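You operate a simulated robot arm through the tools that you are given. There is no shell and no other tool. Be economical: measure what you need, move in short steps, check, and stop when the job is done.

You run a simulated robot arm. Do the job below in one go: nothing can be reset, and whatever is moved stays where it is left.

Task
Put the wood block from the vise table and the black pot from the vise table in the big tray.

It is judged by the outcome, as a careful person would: the job done as asked, and still so three seconds after it is handed in. It fails if anything else is knocked over, pushed out of place, dropped, spilled or broken.

Robot
A 7-joint arm with a two-finger parallel gripper, fixed in place. Base frame: the origin is at the foot of the arm, x ahead of it, y to its left, z up; the work surface is at about z = 0. Units: mm, degrees, N and s.
With the tool pointing down near the work surface it reaches from about 240 to 620 mm from the base axis. Its first joint turns from -66.0 to 66.0 degrees. Payload 2.6 kg.
Tool frame: the origin (TCP) lies between the finger pads and is the grasp point; the fingertips stand 30 mm ahead of it; z points along the fingers, y is the line along which they close. The gripper opens to 94 mm. The fingers are 28 mm wide and 10 mm thick; the gripper's body (50 by 96 mm) begins 55 mm behind the TCP.
Orientation is that of the tool frame in the base frame, as a unit quaternion [w, x, y, z]. With the fingers straight down and closing along the base's y, the tool's x points along the base's -x, its y along +y and its z along -z.

Tools
- The arm moves only by the tool nudge_tool. Its argument "plan" is a list of rows, each a list of 7 numbers: the shift along the base's x, y, z in mm, then the turn, a rotation vector about the base's x, y, z in degrees, then the opening in per cent of the stroke, from 0 (shut) to 100 (fully open). In form: [[x, y, z, wx, wy, wz, fingers], ...]. A call has 1 to 20 rows; each row shifts and turns the commanded pose from where the row before left it. Each row takes 0.2 s and may step no farther than 50 mm and 8.6 degrees from the row before; otherwise, or with a gripper value out of range, the whole call is refused. A pose out of reach is approached as far as the arm can. The call stops where the force on the tool passes 40 N (or 10 N more than at its start, if that is more) or the arm is blocked; 0.2 s more then pass. Each finger travels about 72 mm/s and halts on what it meets, pressing with about 30 N; the grip force reading is that of the motor and also rises with nothing between the fingers. The clock runs only during rows and for 0.2 s after the last one: add rows that do not move to give the fingers time. The reply holds the time, the measured pose of the TCP, the force on the tool along the base axes, the opening and the grip force, in the units named above and with some noise.
- Cameras (640 x 400 px; columns grow to the right, rows downward): "scene" is fixed at [30, 443.2, 557.6]; the picture's right is [-0.76, -0.65, 0.00], its down [-0.42, 0.49, -0.77] and it looks along [0.50, -0.58, -0.64] (base axes); focal length 373 px, centre (320, 200). "wrist" rides on the gripper at [-37, 0, -58] in the tool frame; the picture's right is [0.00, -1.00, 0.00], its down [0.97, 0.00, -0.24] and it looks along [0.24, 0.00, 0.97] (tool axes); focal length 218 px, centre (320, 200).
- capture(camera): a new picture of that camera. The clock stands still meanwhile.
- pixel_to_xyz(camera, pixels): there is no depth. For up to 12 entries [column, row, z] of the newest picture of that camera ("zoom" is the newest enlarged one), the place [x, y] in the base frame at which the ray of that pixel passes the height z, good to about 2 mm, but the place of the scene camera against the robot may be out by one fixed shift of up to 12 mm in any direction. The clock stands still meanwhile.
- zoom(camera, box): a new picture of the part [left, top, right, bottom] of that camera's present view, enlarged. The clock stands still meanwhile.
- sign_off(): hands the job in; it is judged then, once.

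Keep the steps short. Do not move on a guess: measure, check each grasp and each placing, and mend mistakes. In all there are 60 turns and 26 pictures (those below and enlarged ones count). Leave the gripper open and the arm clear of the work at the hand-in unless told otherwise, and finish with a single line.

The tools are called after "Call:" as a command line: name --pt "numbers of a row" for each row, then --argument value for the rest, lists and objects as JSON in quotes. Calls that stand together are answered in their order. nudge_tool: Moves the arm, as the interface text tells. Its arguments: {"type":"object","properties":{"plan":{"type":"array","items":{"type":"array","items":{"type":"number"}}}},"required":["plan"]} The other tools are called the same way: capture (camera) takes a picture; pixel_to_xyz (camera, pixels) gives the place at which the rays of pixels pass given heights; zoom (camera, box) takes an enlarged picture of a part of a camera's view; sign_off () hands the job in.

At the start:

```text
time_s: 0.0
tool_pos: [453.9, -64.9, 230.0]
ee_rot: [0.001, 0.0, 1.0, 0.0]
force: [-1.0, 0.3, 0.3]
width: 93.8
gripper_force: 0.1
```

scene: 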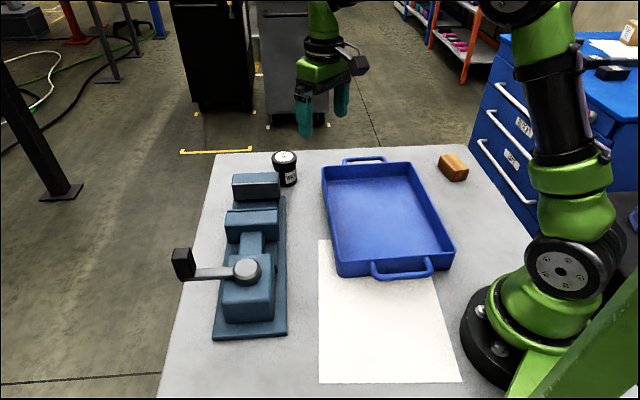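
wrist: 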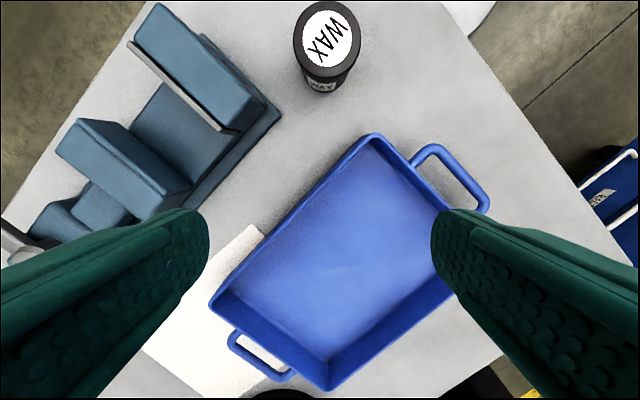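

I see the black WAX pot at scene (285,168), the wood block at (453,167) and the blue tray between them. I will measure their positions first.

Call:
pixel_to_xyz --camera "scene" --pixels '[[288, 186, 0], [284, 157, 60], [454, 180, 0], [466, 178, 0], [441, 168, 0], [453, 160, 25], [336, 277, 0], [454, 250, 0], [322, 168, 40], [411, 162, 40], [337, 263, 40], [453, 248, 40]]'

Call:
pixel_to_xyz --camera "wrist" --pixels '[[332, 35, 60], [332, 35, 50], [320, 85, 0], [372, 135, 40], [212, 305, 40], [330, 388, 40], [470, 270, 40], [340, 255, 3]]'

Call:
zoom --camera "scene" --box '[240, 130, 500, 292]'

```text
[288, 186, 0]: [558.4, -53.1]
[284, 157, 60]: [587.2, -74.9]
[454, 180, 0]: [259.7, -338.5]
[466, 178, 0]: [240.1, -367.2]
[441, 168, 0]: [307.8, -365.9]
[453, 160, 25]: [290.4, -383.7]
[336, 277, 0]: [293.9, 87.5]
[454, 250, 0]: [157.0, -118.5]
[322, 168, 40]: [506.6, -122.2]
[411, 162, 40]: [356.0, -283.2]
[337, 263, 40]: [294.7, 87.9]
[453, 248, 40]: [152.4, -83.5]
```

```text
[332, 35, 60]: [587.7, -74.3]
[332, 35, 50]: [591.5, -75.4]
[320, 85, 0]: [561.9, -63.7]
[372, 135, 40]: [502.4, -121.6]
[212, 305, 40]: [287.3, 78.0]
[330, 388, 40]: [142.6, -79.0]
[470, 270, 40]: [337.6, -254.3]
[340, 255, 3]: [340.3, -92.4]
```

```text
2.46 times, centred on (370, 211) of scene
```

zoom: 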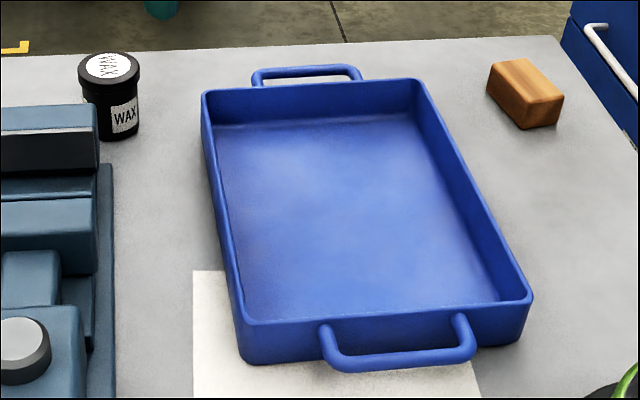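

The scene and wrist cameras agree to within about 10 mm, and the tray is centred near (325,-98). Next I move above the wood block, keeping height, to look at it with the wrist camera.

Call:
nudge_tool --pt "-22 -37 0 0 0 0 100" --pt "-22 -37 0 0 0 0 100" --pt "-22 -37 0 0 0 0 100" --pt "-22 -37 0 0 0 0 100" --pt "-22 -37 0 0 0 0 100" --pt "-22 -37 0 0 0 0 100" --pt "-22 -37 0 0 0 0 100" --pt "-22 -37 0 0 0 0 100" --pt "0 0 0 0 0 0 100"

Call:
capture --camera "wrist"

```text
time_s: 2.0
tool_pos: [278.1, -361.4, 229.3]
ee_rot: [0.0, 0.0, 1.0, 0.0]
force: [0.7, -0.7, -0.2]
width: 94.0
gripper_force: 0.1
```

```text
22 pictures are left
```

wrist: 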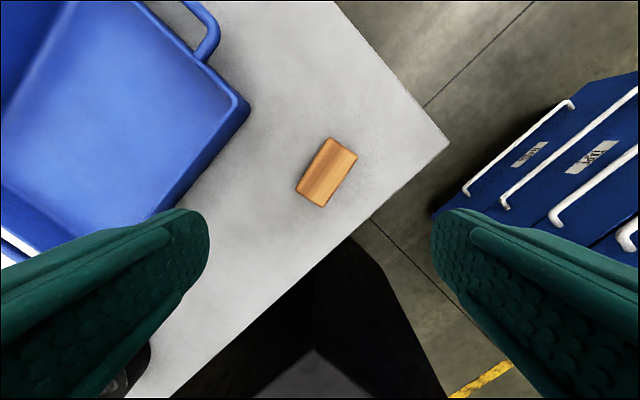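

The block shows at wrist corners (328,137), (357,156), (324,207) and (296,190). I will convert these to base coordinates and zoom for its height.

Call:
zoom --camera "wrist" --box '[260, 120, 388, 220]'

Call:
pixel_to_xyz --camera "wrist" --pixels '[[328, 137, 30], [357, 156, 30], [324, 207, 30], [296, 190, 30], [327, 172, 30], [327, 172, 0]]'

Call:
zoom --camera "scene" --box '[420, 140, 484, 190]'

```text
4.00 times, centred on (324, 170) of wrist
```

zoom: 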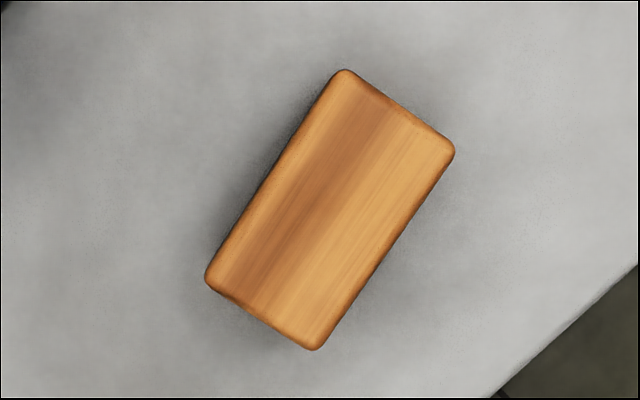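

```text
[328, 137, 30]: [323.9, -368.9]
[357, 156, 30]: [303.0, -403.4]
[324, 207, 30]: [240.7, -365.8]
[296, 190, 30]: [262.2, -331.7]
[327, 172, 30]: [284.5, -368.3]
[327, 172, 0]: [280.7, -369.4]
```

```text
8.00 times, centred on (452, 165) of scene
```

zoom: 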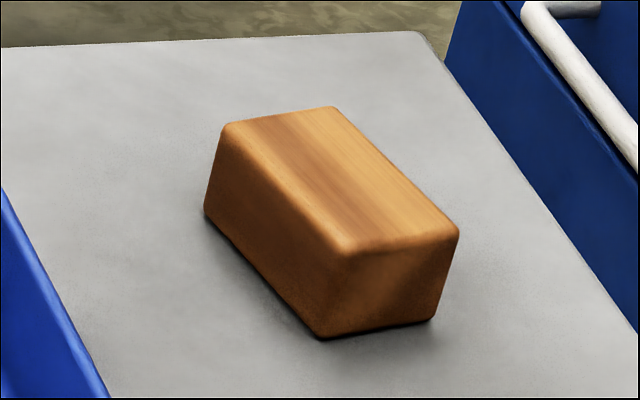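

The block is about 70 × 39 × 36 mm, centred at (283,-368), with its long axis about -31° from x. I will turn -31° about z, centre over it and descend to z≈90 for a check.

Call:
nudge_tool --pt "2 -3 -30 0 0 -7.8 85" --pt "2 -3 -30 0 0 -7.8 85" --pt "1 -1 -40 0 0 -7.8 85" --pt "0 0 -40 0 0 -7.8 85" --pt "0 0 0 0 0 0 85"

Call:
capture --camera "wrist"

```text
time_s: 3.2
tool_pos: [283.8, -367.6, 88.9]
ee_rot: [-0.001, 0.269, 0.963, 0.0]
force: [-0.5, 0.5, -0.4]
width: 80.0
gripper_force: 0.0
```

```text
19 pictures are left
```

wrist: 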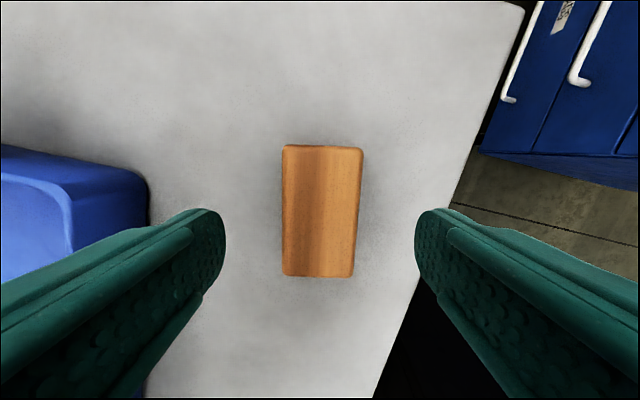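

The block is straight between the fingers, centred at (321,210). I check that centre before descending.

Call:
pixel_to_xyz --camera "wrist" --pixels '[[321, 210, 36], [284, 145, 36], [363, 148, 36], [353, 276, 36], [283, 274, 36]]'

```text
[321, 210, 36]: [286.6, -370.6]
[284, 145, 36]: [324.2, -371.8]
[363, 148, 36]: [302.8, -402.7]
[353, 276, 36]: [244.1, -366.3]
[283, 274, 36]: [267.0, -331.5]
```

The centre is at (285,-369), within 2 mm of the tool. I go down 54 mm to z≈35, putting the fingertips about 5 mm above the table, then close.

Call:
nudge_tool --pt "0.5 -0.5 -20 0 0 0 85" --pt "0 0 -20 0 0 0 85" --pt "0 0 -14 0 0 0 85" --pt "0 0 0 0 0 0 85" --pt "0 0 0 0 0 0 30" --pt "0 0 0 0 0 0 30" --pt "0 0 0 0 0 0 30" --pt "0 0 0 0 0 0 30"

```text
time_s: 5.0
tool_pos: [282.1, -368.3, 35.2]
ee_rot: [0.0, 0.269, 0.963, 0.0]
force: [-0.2, 0.2, -0.2]
width: 46.0
gripper_force: 30.4
```

The fingers halted at 46 mm with 30 N, which is wider than I measured. I look before lifting.

Call:
capture --camera "wrist"

```text
18 pictures are left
```

wrist: 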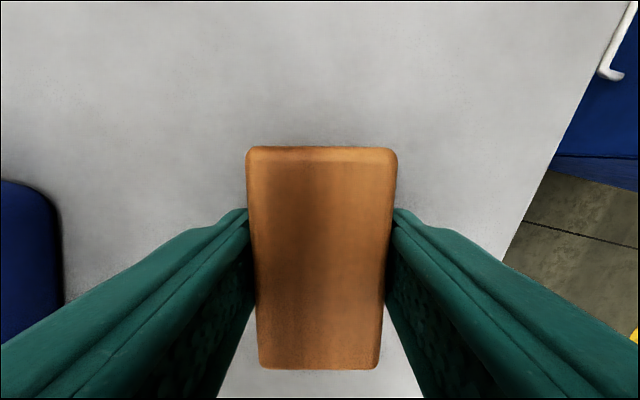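

The block is held firmly and symmetrically. I lift it slowly and check that it stays.

Call:
nudge_tool --pt "0 0 10 0 0 0 30" --pt "0 0 25 0 0 0 30" --pt "0 0 40 0 0 0 30" --pt "0 0 40 0 0 0 30" --pt "0 0 0 0 0 0 30"

Call:
capture --camera "scene"

```text
time_s: 6.2
tool_pos: [284.1, -367.6, 151.0]
ee_rot: [0.0, 0.269, 0.963, 0.0]
force: [-0.4, 0.2, 0.2]
width: 45.7
gripper_force: 30.1
```

```text
17 pictures are left
```

scene: 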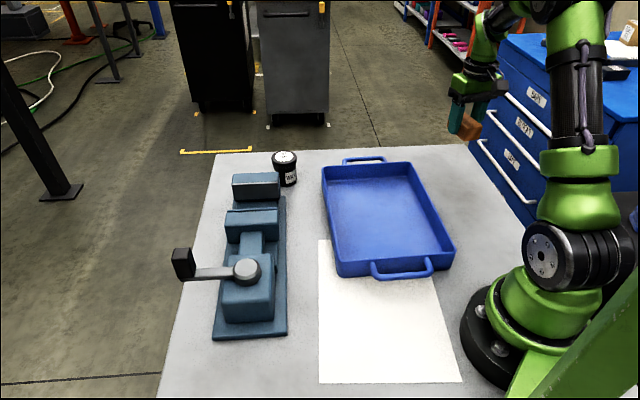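

The block is in the gripper and nothing else has moved. I carry it over the near part of the tray, to about (286,-62), keeping z≈150.

Call:
nudge_tool --pt "0 20 0 0 0 0 30" --pt "0 36 0 0 0 0 30" --pt "0 36 0 0 0 0 30" --pt "0 36 0 0 0 0 30" --pt "0 36 0 0 0 0 30" --pt "0 36 0 0 0 0 30" --pt "0 36 0 0 0 0 30" --pt "0 36 0 0 0 0 30" --pt "2 34 0 0 0 0 30" --pt "0 0 0 0 0 0 30"

Call:
capture --camera "wrist"

```text
time_s: 8.4
tool_pos: [285.7, -60.9, 149.2]
ee_rot: [0.001, 0.269, 0.963, 0.0]
force: [-0.5, 0.3, -1.2]
width: 45.8
gripper_force: 29.5
```

```text
16 pictures are left
```

wrist: 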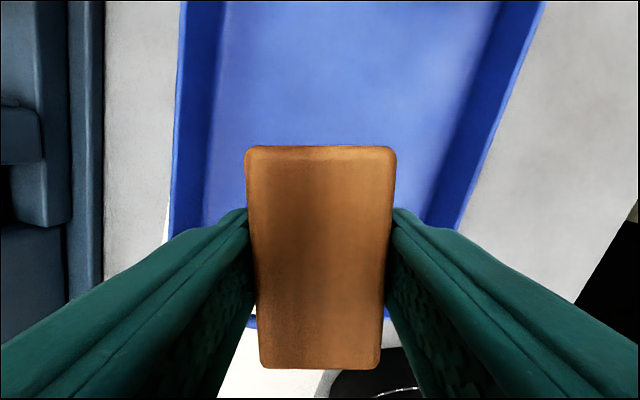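

I see tray walls at (172,235), (460,225) and the near rim at (250,325) and (388,325). I check the clearances there.

Call:
pixel_to_xyz --camera "wrist" --pixels '[[172, 230, 40], [460, 225, 40], [250, 327, 40], [389, 325, 40], [206, 225, 5], [428, 222, 5], [320, 150, 150]]'

```text
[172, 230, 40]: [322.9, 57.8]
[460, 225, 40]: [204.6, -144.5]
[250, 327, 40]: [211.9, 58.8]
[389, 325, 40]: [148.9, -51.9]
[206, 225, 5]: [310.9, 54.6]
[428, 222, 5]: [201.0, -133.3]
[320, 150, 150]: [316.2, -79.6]
```

The near rim reading is the handle; the near wall is about 90 mm from the tool, so clearance is good. I lower to z≈46.

Call:
nudge_tool --pt "0 0 -30 0 0 0 30" --pt "0 0 -30 0 0 0 30" --pt "0 0 -25 0 0 0 30" --pt "0 0 -14 0 0 0 30" --pt "0 0 -4 0 0 0 30" --pt "0 0 0 0 0 0 30"

```text
time_s: 9.8
tool_pos: [285.2, -62.4, 46.2]
ee_rot: [0.0, 0.269, 0.963, -0.001]
force: [-0.2, -0.6, -0.1]
width: 45.9
gripper_force: 30.0
```

No contact yet at z 46. I lower in small steps until the force shows touch.

Call:
nudge_tool --pt "0 0 -2 0 0 0 30" --pt "0 0 -2 0 0 0 30" --pt "0 0 0 0 0 0 30"

```text
time_s: 10.6
tool_pos: [286.1, -60.9, 43.0]
ee_rot: [0.0, 0.269, 0.963, 0.0]
force: [0.2, -1.1, -0.4]
width: 45.8
gripper_force: 30.2
```

Call:
nudge_tool --pt "0 0 -1.5 0 0 0 30" --pt "0 0 0 0 0 0 30"

```text
time_s: 11.2
tool_pos: [285.7, -60.5, 41.7]
ee_rot: [0.0, 0.269, 0.963, 0.0]
force: [0.1, 1.3, -0.4]
width: 45.8
gripper_force: 30.1
```

Still free at z 41.7; I continue down by 1.5 mm steps.

Call:
nudge_tool --pt "0 0 -1.5 0 0 0 30" --pt "0 0 0 0 0 0 30"

```text
time_s: 11.8
tool_pos: [285.6, -62.0, 40.6]
ee_rot: [0.001, 0.27, 0.963, 0.0]
force: [-4.0, 0.7, 16.5]
width: 46.1
gripper_force: 29.8
```

The force rose to 16 N upward, so the block is on the tray floor. I open and rise.

Call:
nudge_tool --pt "0 0 0 0 0 0 60" --pt "0 0 0 0 0 0 80" --pt "0 0 0 0 0 0 80" --pt "0 0 20 0 0 0 80" --pt "0 0 40 0 0 0 80" --pt "0 0 50 0 0 0 80" --pt "0 0 50 0 0 0 80" --pt "0 0 30 0 0 0 80" --pt "0 0 0 0 0 0 80"

Call:
capture --camera "scene"

```text
time_s: 13.8
tool_pos: [284.8, -63.5, 231.2]
ee_rot: [0.001, 0.269, 0.963, 0.0]
force: [-0.3, -0.1, -0.2]
width: 74.9
gripper_force: 0.0
```

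```text
15 pictures are left
```

scene: 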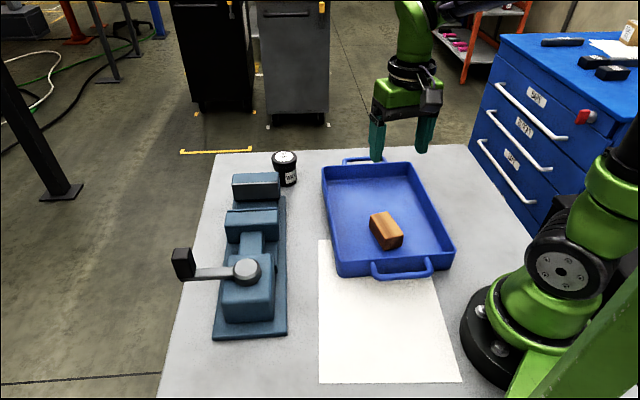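

The block rests in the tray at (387,230). Now I move toward above the pot, near (575,-75), turning the hand so the fingers will close mostly along x, clear of vise and tray.

Call:
nudge_tool --pt "42 -2 0 0 0 -6 90" --pt "42 -2 0 0 0 -6 90" --pt "42 -2 0 0 0 -6 90" --pt "42 -2 0 0 0 -6 90" --pt "42 -2 0 0 0 -6 90" --pt "42 -1 0 0 0 -6 90" --pt "38 -1 0 0 0 -6 90" --pt "0 0 0 0 0 0 90"

Call:
capture --camera "wrist"

```text
time_s: 15.6
tool_pos: [576.0, -74.3, 230.1]
ee_rot: [-0.001, 0.596, 0.803, 0.0]
force: [0.0, -0.1, 0.0]
width: 84.8
gripper_force: 0.1
```

```text
14 pictures are left
```

wrist: 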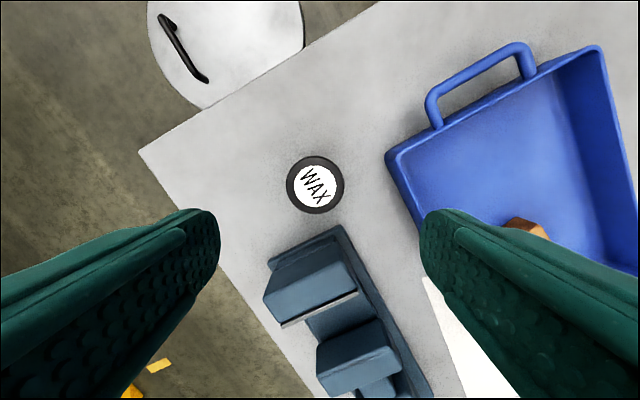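

The pot lid is centred at (315,185), with the vise below it and the tray to the right. I measure the lid at several heights and the nearest obstacles.

Call:
pixel_to_xyz --camera "wrist" --pixels '[[315, 185, 50], [315, 185, 60], [315, 185, 75], [286, 185, 60], [345, 185, 60], [386, 157, 40], [345, 226, 10], [265, 260, 0], [265, 293, 60], [320, 247, 60], [415, 230, 40]]'

Call:
zoom --camera "scene" --box '[220, 130, 348, 210]'

```text
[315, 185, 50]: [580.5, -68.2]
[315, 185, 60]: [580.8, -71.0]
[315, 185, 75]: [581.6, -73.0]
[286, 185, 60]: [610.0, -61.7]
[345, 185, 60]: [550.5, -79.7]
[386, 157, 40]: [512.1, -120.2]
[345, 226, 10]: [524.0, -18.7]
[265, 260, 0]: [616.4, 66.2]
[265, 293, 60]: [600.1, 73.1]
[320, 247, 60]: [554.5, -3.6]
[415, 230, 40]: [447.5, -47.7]
```

```text
5.00 times, centred on (284, 170) of scene
```

zoom: 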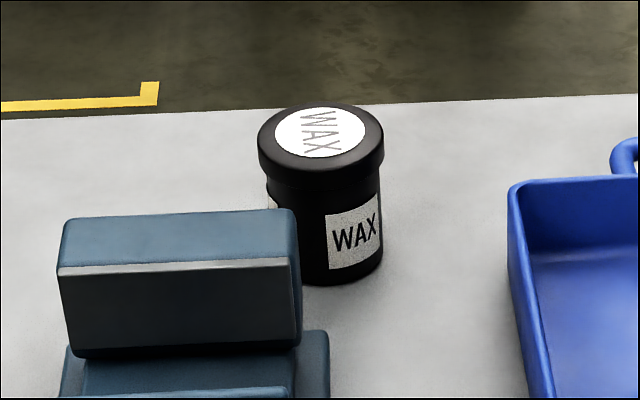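

The two views agree on a lid height of about 75 mm, centred at (582,-73), about 58 mm across. The fingers will clear the tray corner by about 30 mm and the vise by more. I open fully and go down to z≈110 to verify centring.

Call:
nudge_tool --pt "6 1 -30 0 0 0 100" --pt "0 0 -40 0 0 0 100" --pt "0 0 -38 0 0 0 100" --pt "0 0 0 0 0 0 100"

Call:
capture --camera "wrist"

```text
time_s: 16.6
tool_pos: [581.5, -74.2, 122.9]
ee_rot: [0.0, 0.596, 0.803, 0.0]
force: [-0.1, -0.1, 0.7]
width: 94.0
gripper_force: 0.0
```

```text
12 pictures are left
```

wrist: 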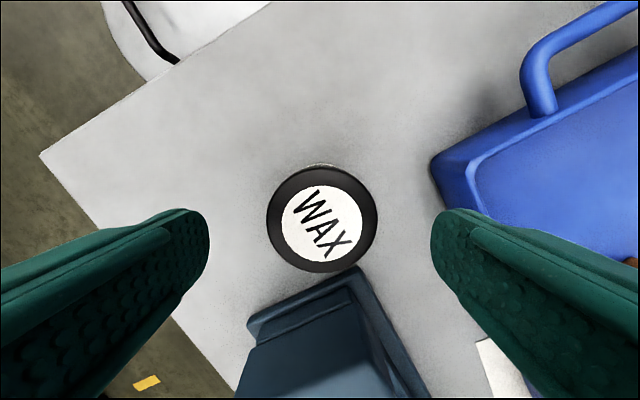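

The lid is centred at (322,220), and the vise base edge shows at (250,322)–(355,268). I check these.

Call:
pixel_to_xyz --camera "wrist" --pixels '[[322, 220, 75], [267, 220, 75], [377, 220, 75], [432, 165, 40], [355, 268, 15], [250, 322, 15], [265, 338, 85]]'

```text
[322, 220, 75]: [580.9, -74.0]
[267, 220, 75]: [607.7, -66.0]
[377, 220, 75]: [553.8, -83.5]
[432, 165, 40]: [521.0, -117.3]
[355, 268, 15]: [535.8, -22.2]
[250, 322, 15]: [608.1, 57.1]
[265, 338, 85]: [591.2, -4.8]
```

The tool is exactly over the pot (581,-74). I narrow the opening to 80 mm for more room by the tray corner and descend to z≈43.

Call:
nudge_tool --pt "0 0 0 0 0 0 85" --pt "0 0 -25 0 0 0 85" --pt "0 0 -25 0 0 0 85" --pt "0 0 -20 0 0 0 85" --pt "0 0 -10 0 0 0 85" --pt "0 0 0 0 0 0 85"

Call:
capture --camera "wrist"

```text
time_s: 18.0
tool_pos: [581.8, -73.4, 42.8]
ee_rot: [0.0, 0.597, 0.802, 0.0]
force: [0.2, -0.3, 1.0]
width: 80.1
gripper_force: 0.0
```

```text
11 pictures are left
```

wrist: 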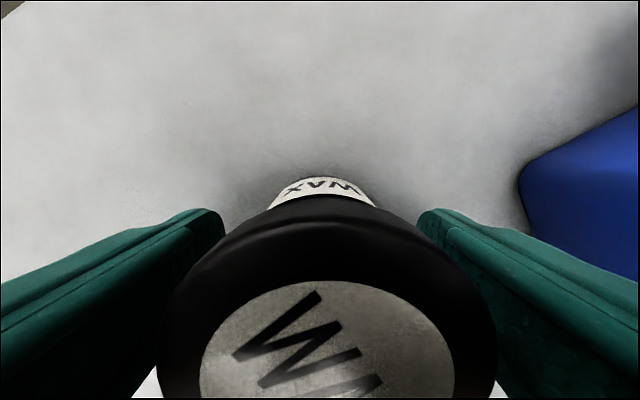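

The pot is between the fingers with clear space on both sides. I close.

Call:
nudge_tool --pt "0 0 0 0 0 0 65" --pt "0 0 0 0 0 0 50" --pt "0 0 0 0 0 0 50" --pt "0 0 0 0 0 0 50"

```text
time_s: 19.0
tool_pos: [581.7, -71.9, 41.9]
ee_rot: [0.0, 0.596, 0.803, 0.0]
force: [-1.4, 0.1, -0.5]
width: 59.7
gripper_force: 29.9
```

The grip is at 59.7 mm with 30 N. I lift straight up slowly and check.

Call:
nudge_tool --pt "0 0 8 0 0 0 50" --pt "0 0 15 0 0 0 50" --pt "0 0 30 0 0 0 50" --pt "0 0 40 0 0 0 50" --pt "0 0 25 0 0 0 50" --pt "0 0 0 0 0 0 50"

Call:
capture --camera "scene"

```text
time_s: 20.4
tool_pos: [581.0, -73.3, 161.3]
ee_rot: [0.0, 0.597, 0.802, -0.001]
force: [0.8, 0.9, -1.7]
width: 59.3
gripper_force: 29.9
```

```text
10 pictures are left
```

scene: 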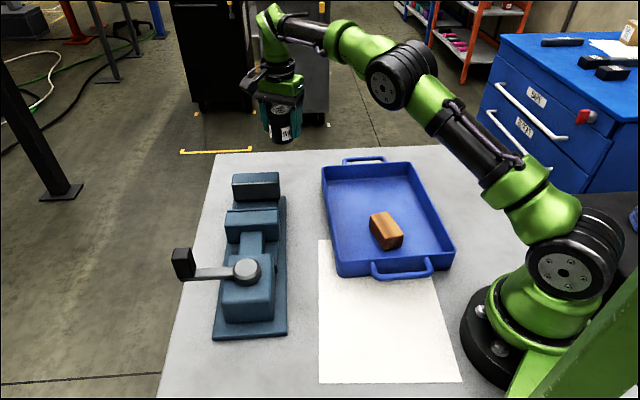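

The pot is held upright and the rest is untouched. I carry it over the far part of the tray, to about (386,-158).

Call:
nudge_tool --pt "-15 -6 0 0 0 0 50" --pt "-30 -13 0 0 0 0 50" --pt "-35 -16 0 0 0 0 50" --pt "-35 -15 0 0 0 0 50" --pt "-35 -15 0 0 0 0 50" --pt "-30 -13 0 0 0 0 50" --pt "-15 -7 0 0 0 0 50" --pt "0 0 0 0 0 0 50"

Call:
capture --camera "scene"

```text
time_s: 22.2
tool_pos: [386.0, -158.4, 160.7]
ee_rot: [0.001, 0.596, 0.803, 0.0]
force: [0.7, 1.1, -1.2]
width: 59.3
gripper_force: 30.5
```

```text
9 pictures are left
```

scene: 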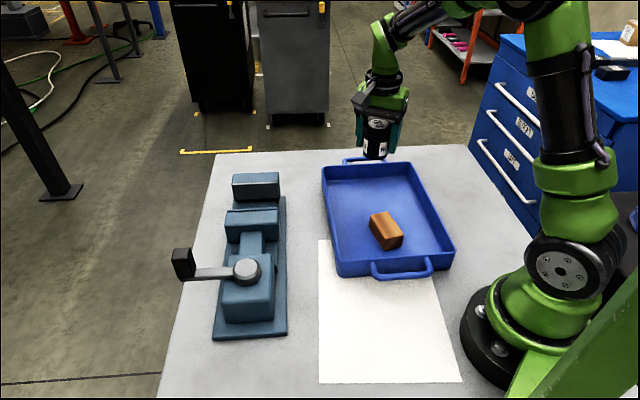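

The pot is over the tray. By the block's result the tray floor is about 5 mm up, so contact should come near z 47; I lower to about 53.

Call:
nudge_tool --pt "0 0 -30 0 0 0 50" --pt "0 0 -35 0 0 0 50" --pt "0 0 -25 0 0 0 50" --pt "0 0 -12 0 0 0 50" --pt "0 0 -5 0 0 0 50" --pt "0 0 0 0 0 0 50"

Call:
capture --camera "scene"

```text
time_s: 23.6
tool_pos: [387.0, -158.2, 53.7]
ee_rot: [0.0, 0.596, 0.803, 0.0]
force: [-0.5, -1.4, -1.1]
width: 59.2
gripper_force: 30.0
```

```text
8 pictures are left
```

scene: 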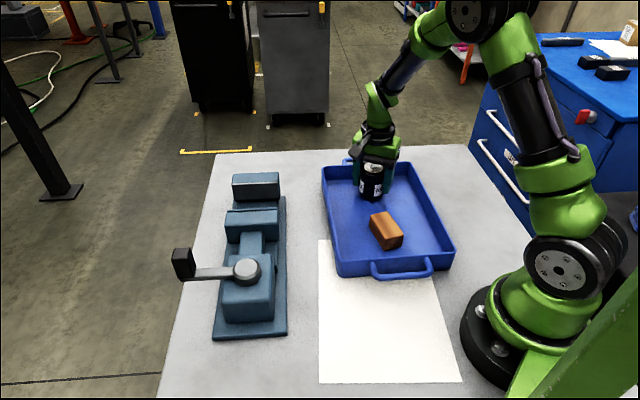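

The pot is inside the tray, clear of its walls. I lower in small steps.

Call:
nudge_tool --pt "0 0 -2 0 0 0 50" --pt "0 0 -2 0 0 0 50" --pt "0 0 0 0 0 0 50"

```text
time_s: 24.4
tool_pos: [386.0, -156.6, 50.0]
ee_rot: [0.0, 0.596, 0.803, 0.0]
force: [-0.3, -0.2, -1.5]
width: 59.5
gripper_force: 30.2
```

Call:
nudge_tool --pt "0 0 -1.5 0 0 0 50" --pt "0 0 0 0 0 0 50"

```text
time_s: 25.0
tool_pos: [385.3, -158.4, 48.2]
ee_rot: [-0.001, 0.596, 0.803, -0.001]
force: [-0.8, 1.1, 2.8]
width: 59.9
gripper_force: 30.0
```

The force has begun to rise (2.8 N). One more small step will confirm contact.

Call:
nudge_tool --pt "0 0 -0.8 0 0 0 50" --pt "0 0 0 0 0 0 50"

```text
time_s: 25.6
tool_pos: [385.6, -158.0, 48.4]
ee_rot: [0.0, 0.597, 0.802, 0.0]
force: [-6.0, 4.2, 18.8]
width: 59.5
gripper_force: 30.2
```

The pot stands on the tray floor (18.8 N). I open to 80 mm, then rise straight up clear.

Call:
nudge_tool --pt "0 0 0 0 0 0 75" --pt "0 0 0 0 0 0 85" --pt "0 0 0 0 0 0 85" --pt "0 0 15 0 0 0 85" --pt "0 0 35 0 0 0 85" --pt "0 0 45 0 0 0 85" --pt "0 0 45 0 0 0 85" --pt "0 0 40 0 0 0 85" --pt "0 0 0 0 0 0 85"

Call:
capture --camera "scene"

Call:
capture --camera "wrist"

```text
time_s: 27.6
tool_pos: [387.4, -158.2, 227.1]
ee_rot: [-0.001, 0.596, 0.803, 0.001]
force: [-0.9, 0.6, 0.2]
width: 80.0
gripper_force: 0.1
```

```text
7 pictures are left
```

scene: 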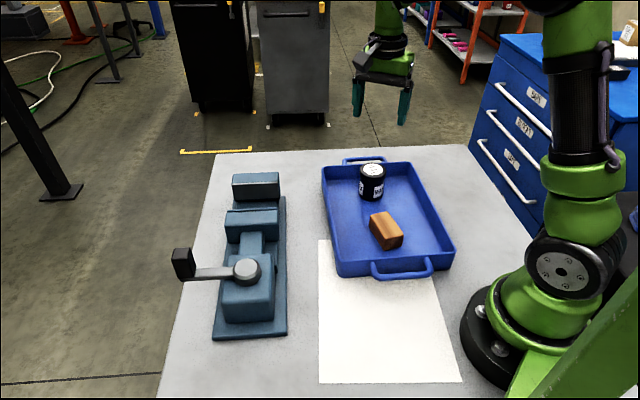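

```text
6 pictures are left
```

wrist: 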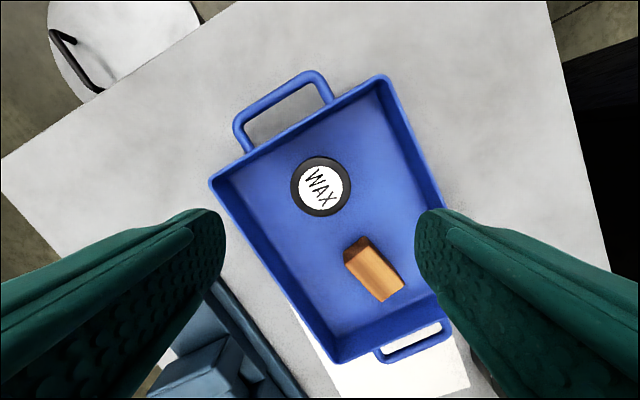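

Both pictures show the pot upright and the block flat inside the tray. The vise and tray are in place, and the gripper is open and clear, so I hand in.

Call:
sign_off

```text
The job is handed in.
```

The wood block and the black pot are both in the big tray, nothing else was moved, and the gripper is open and clear.
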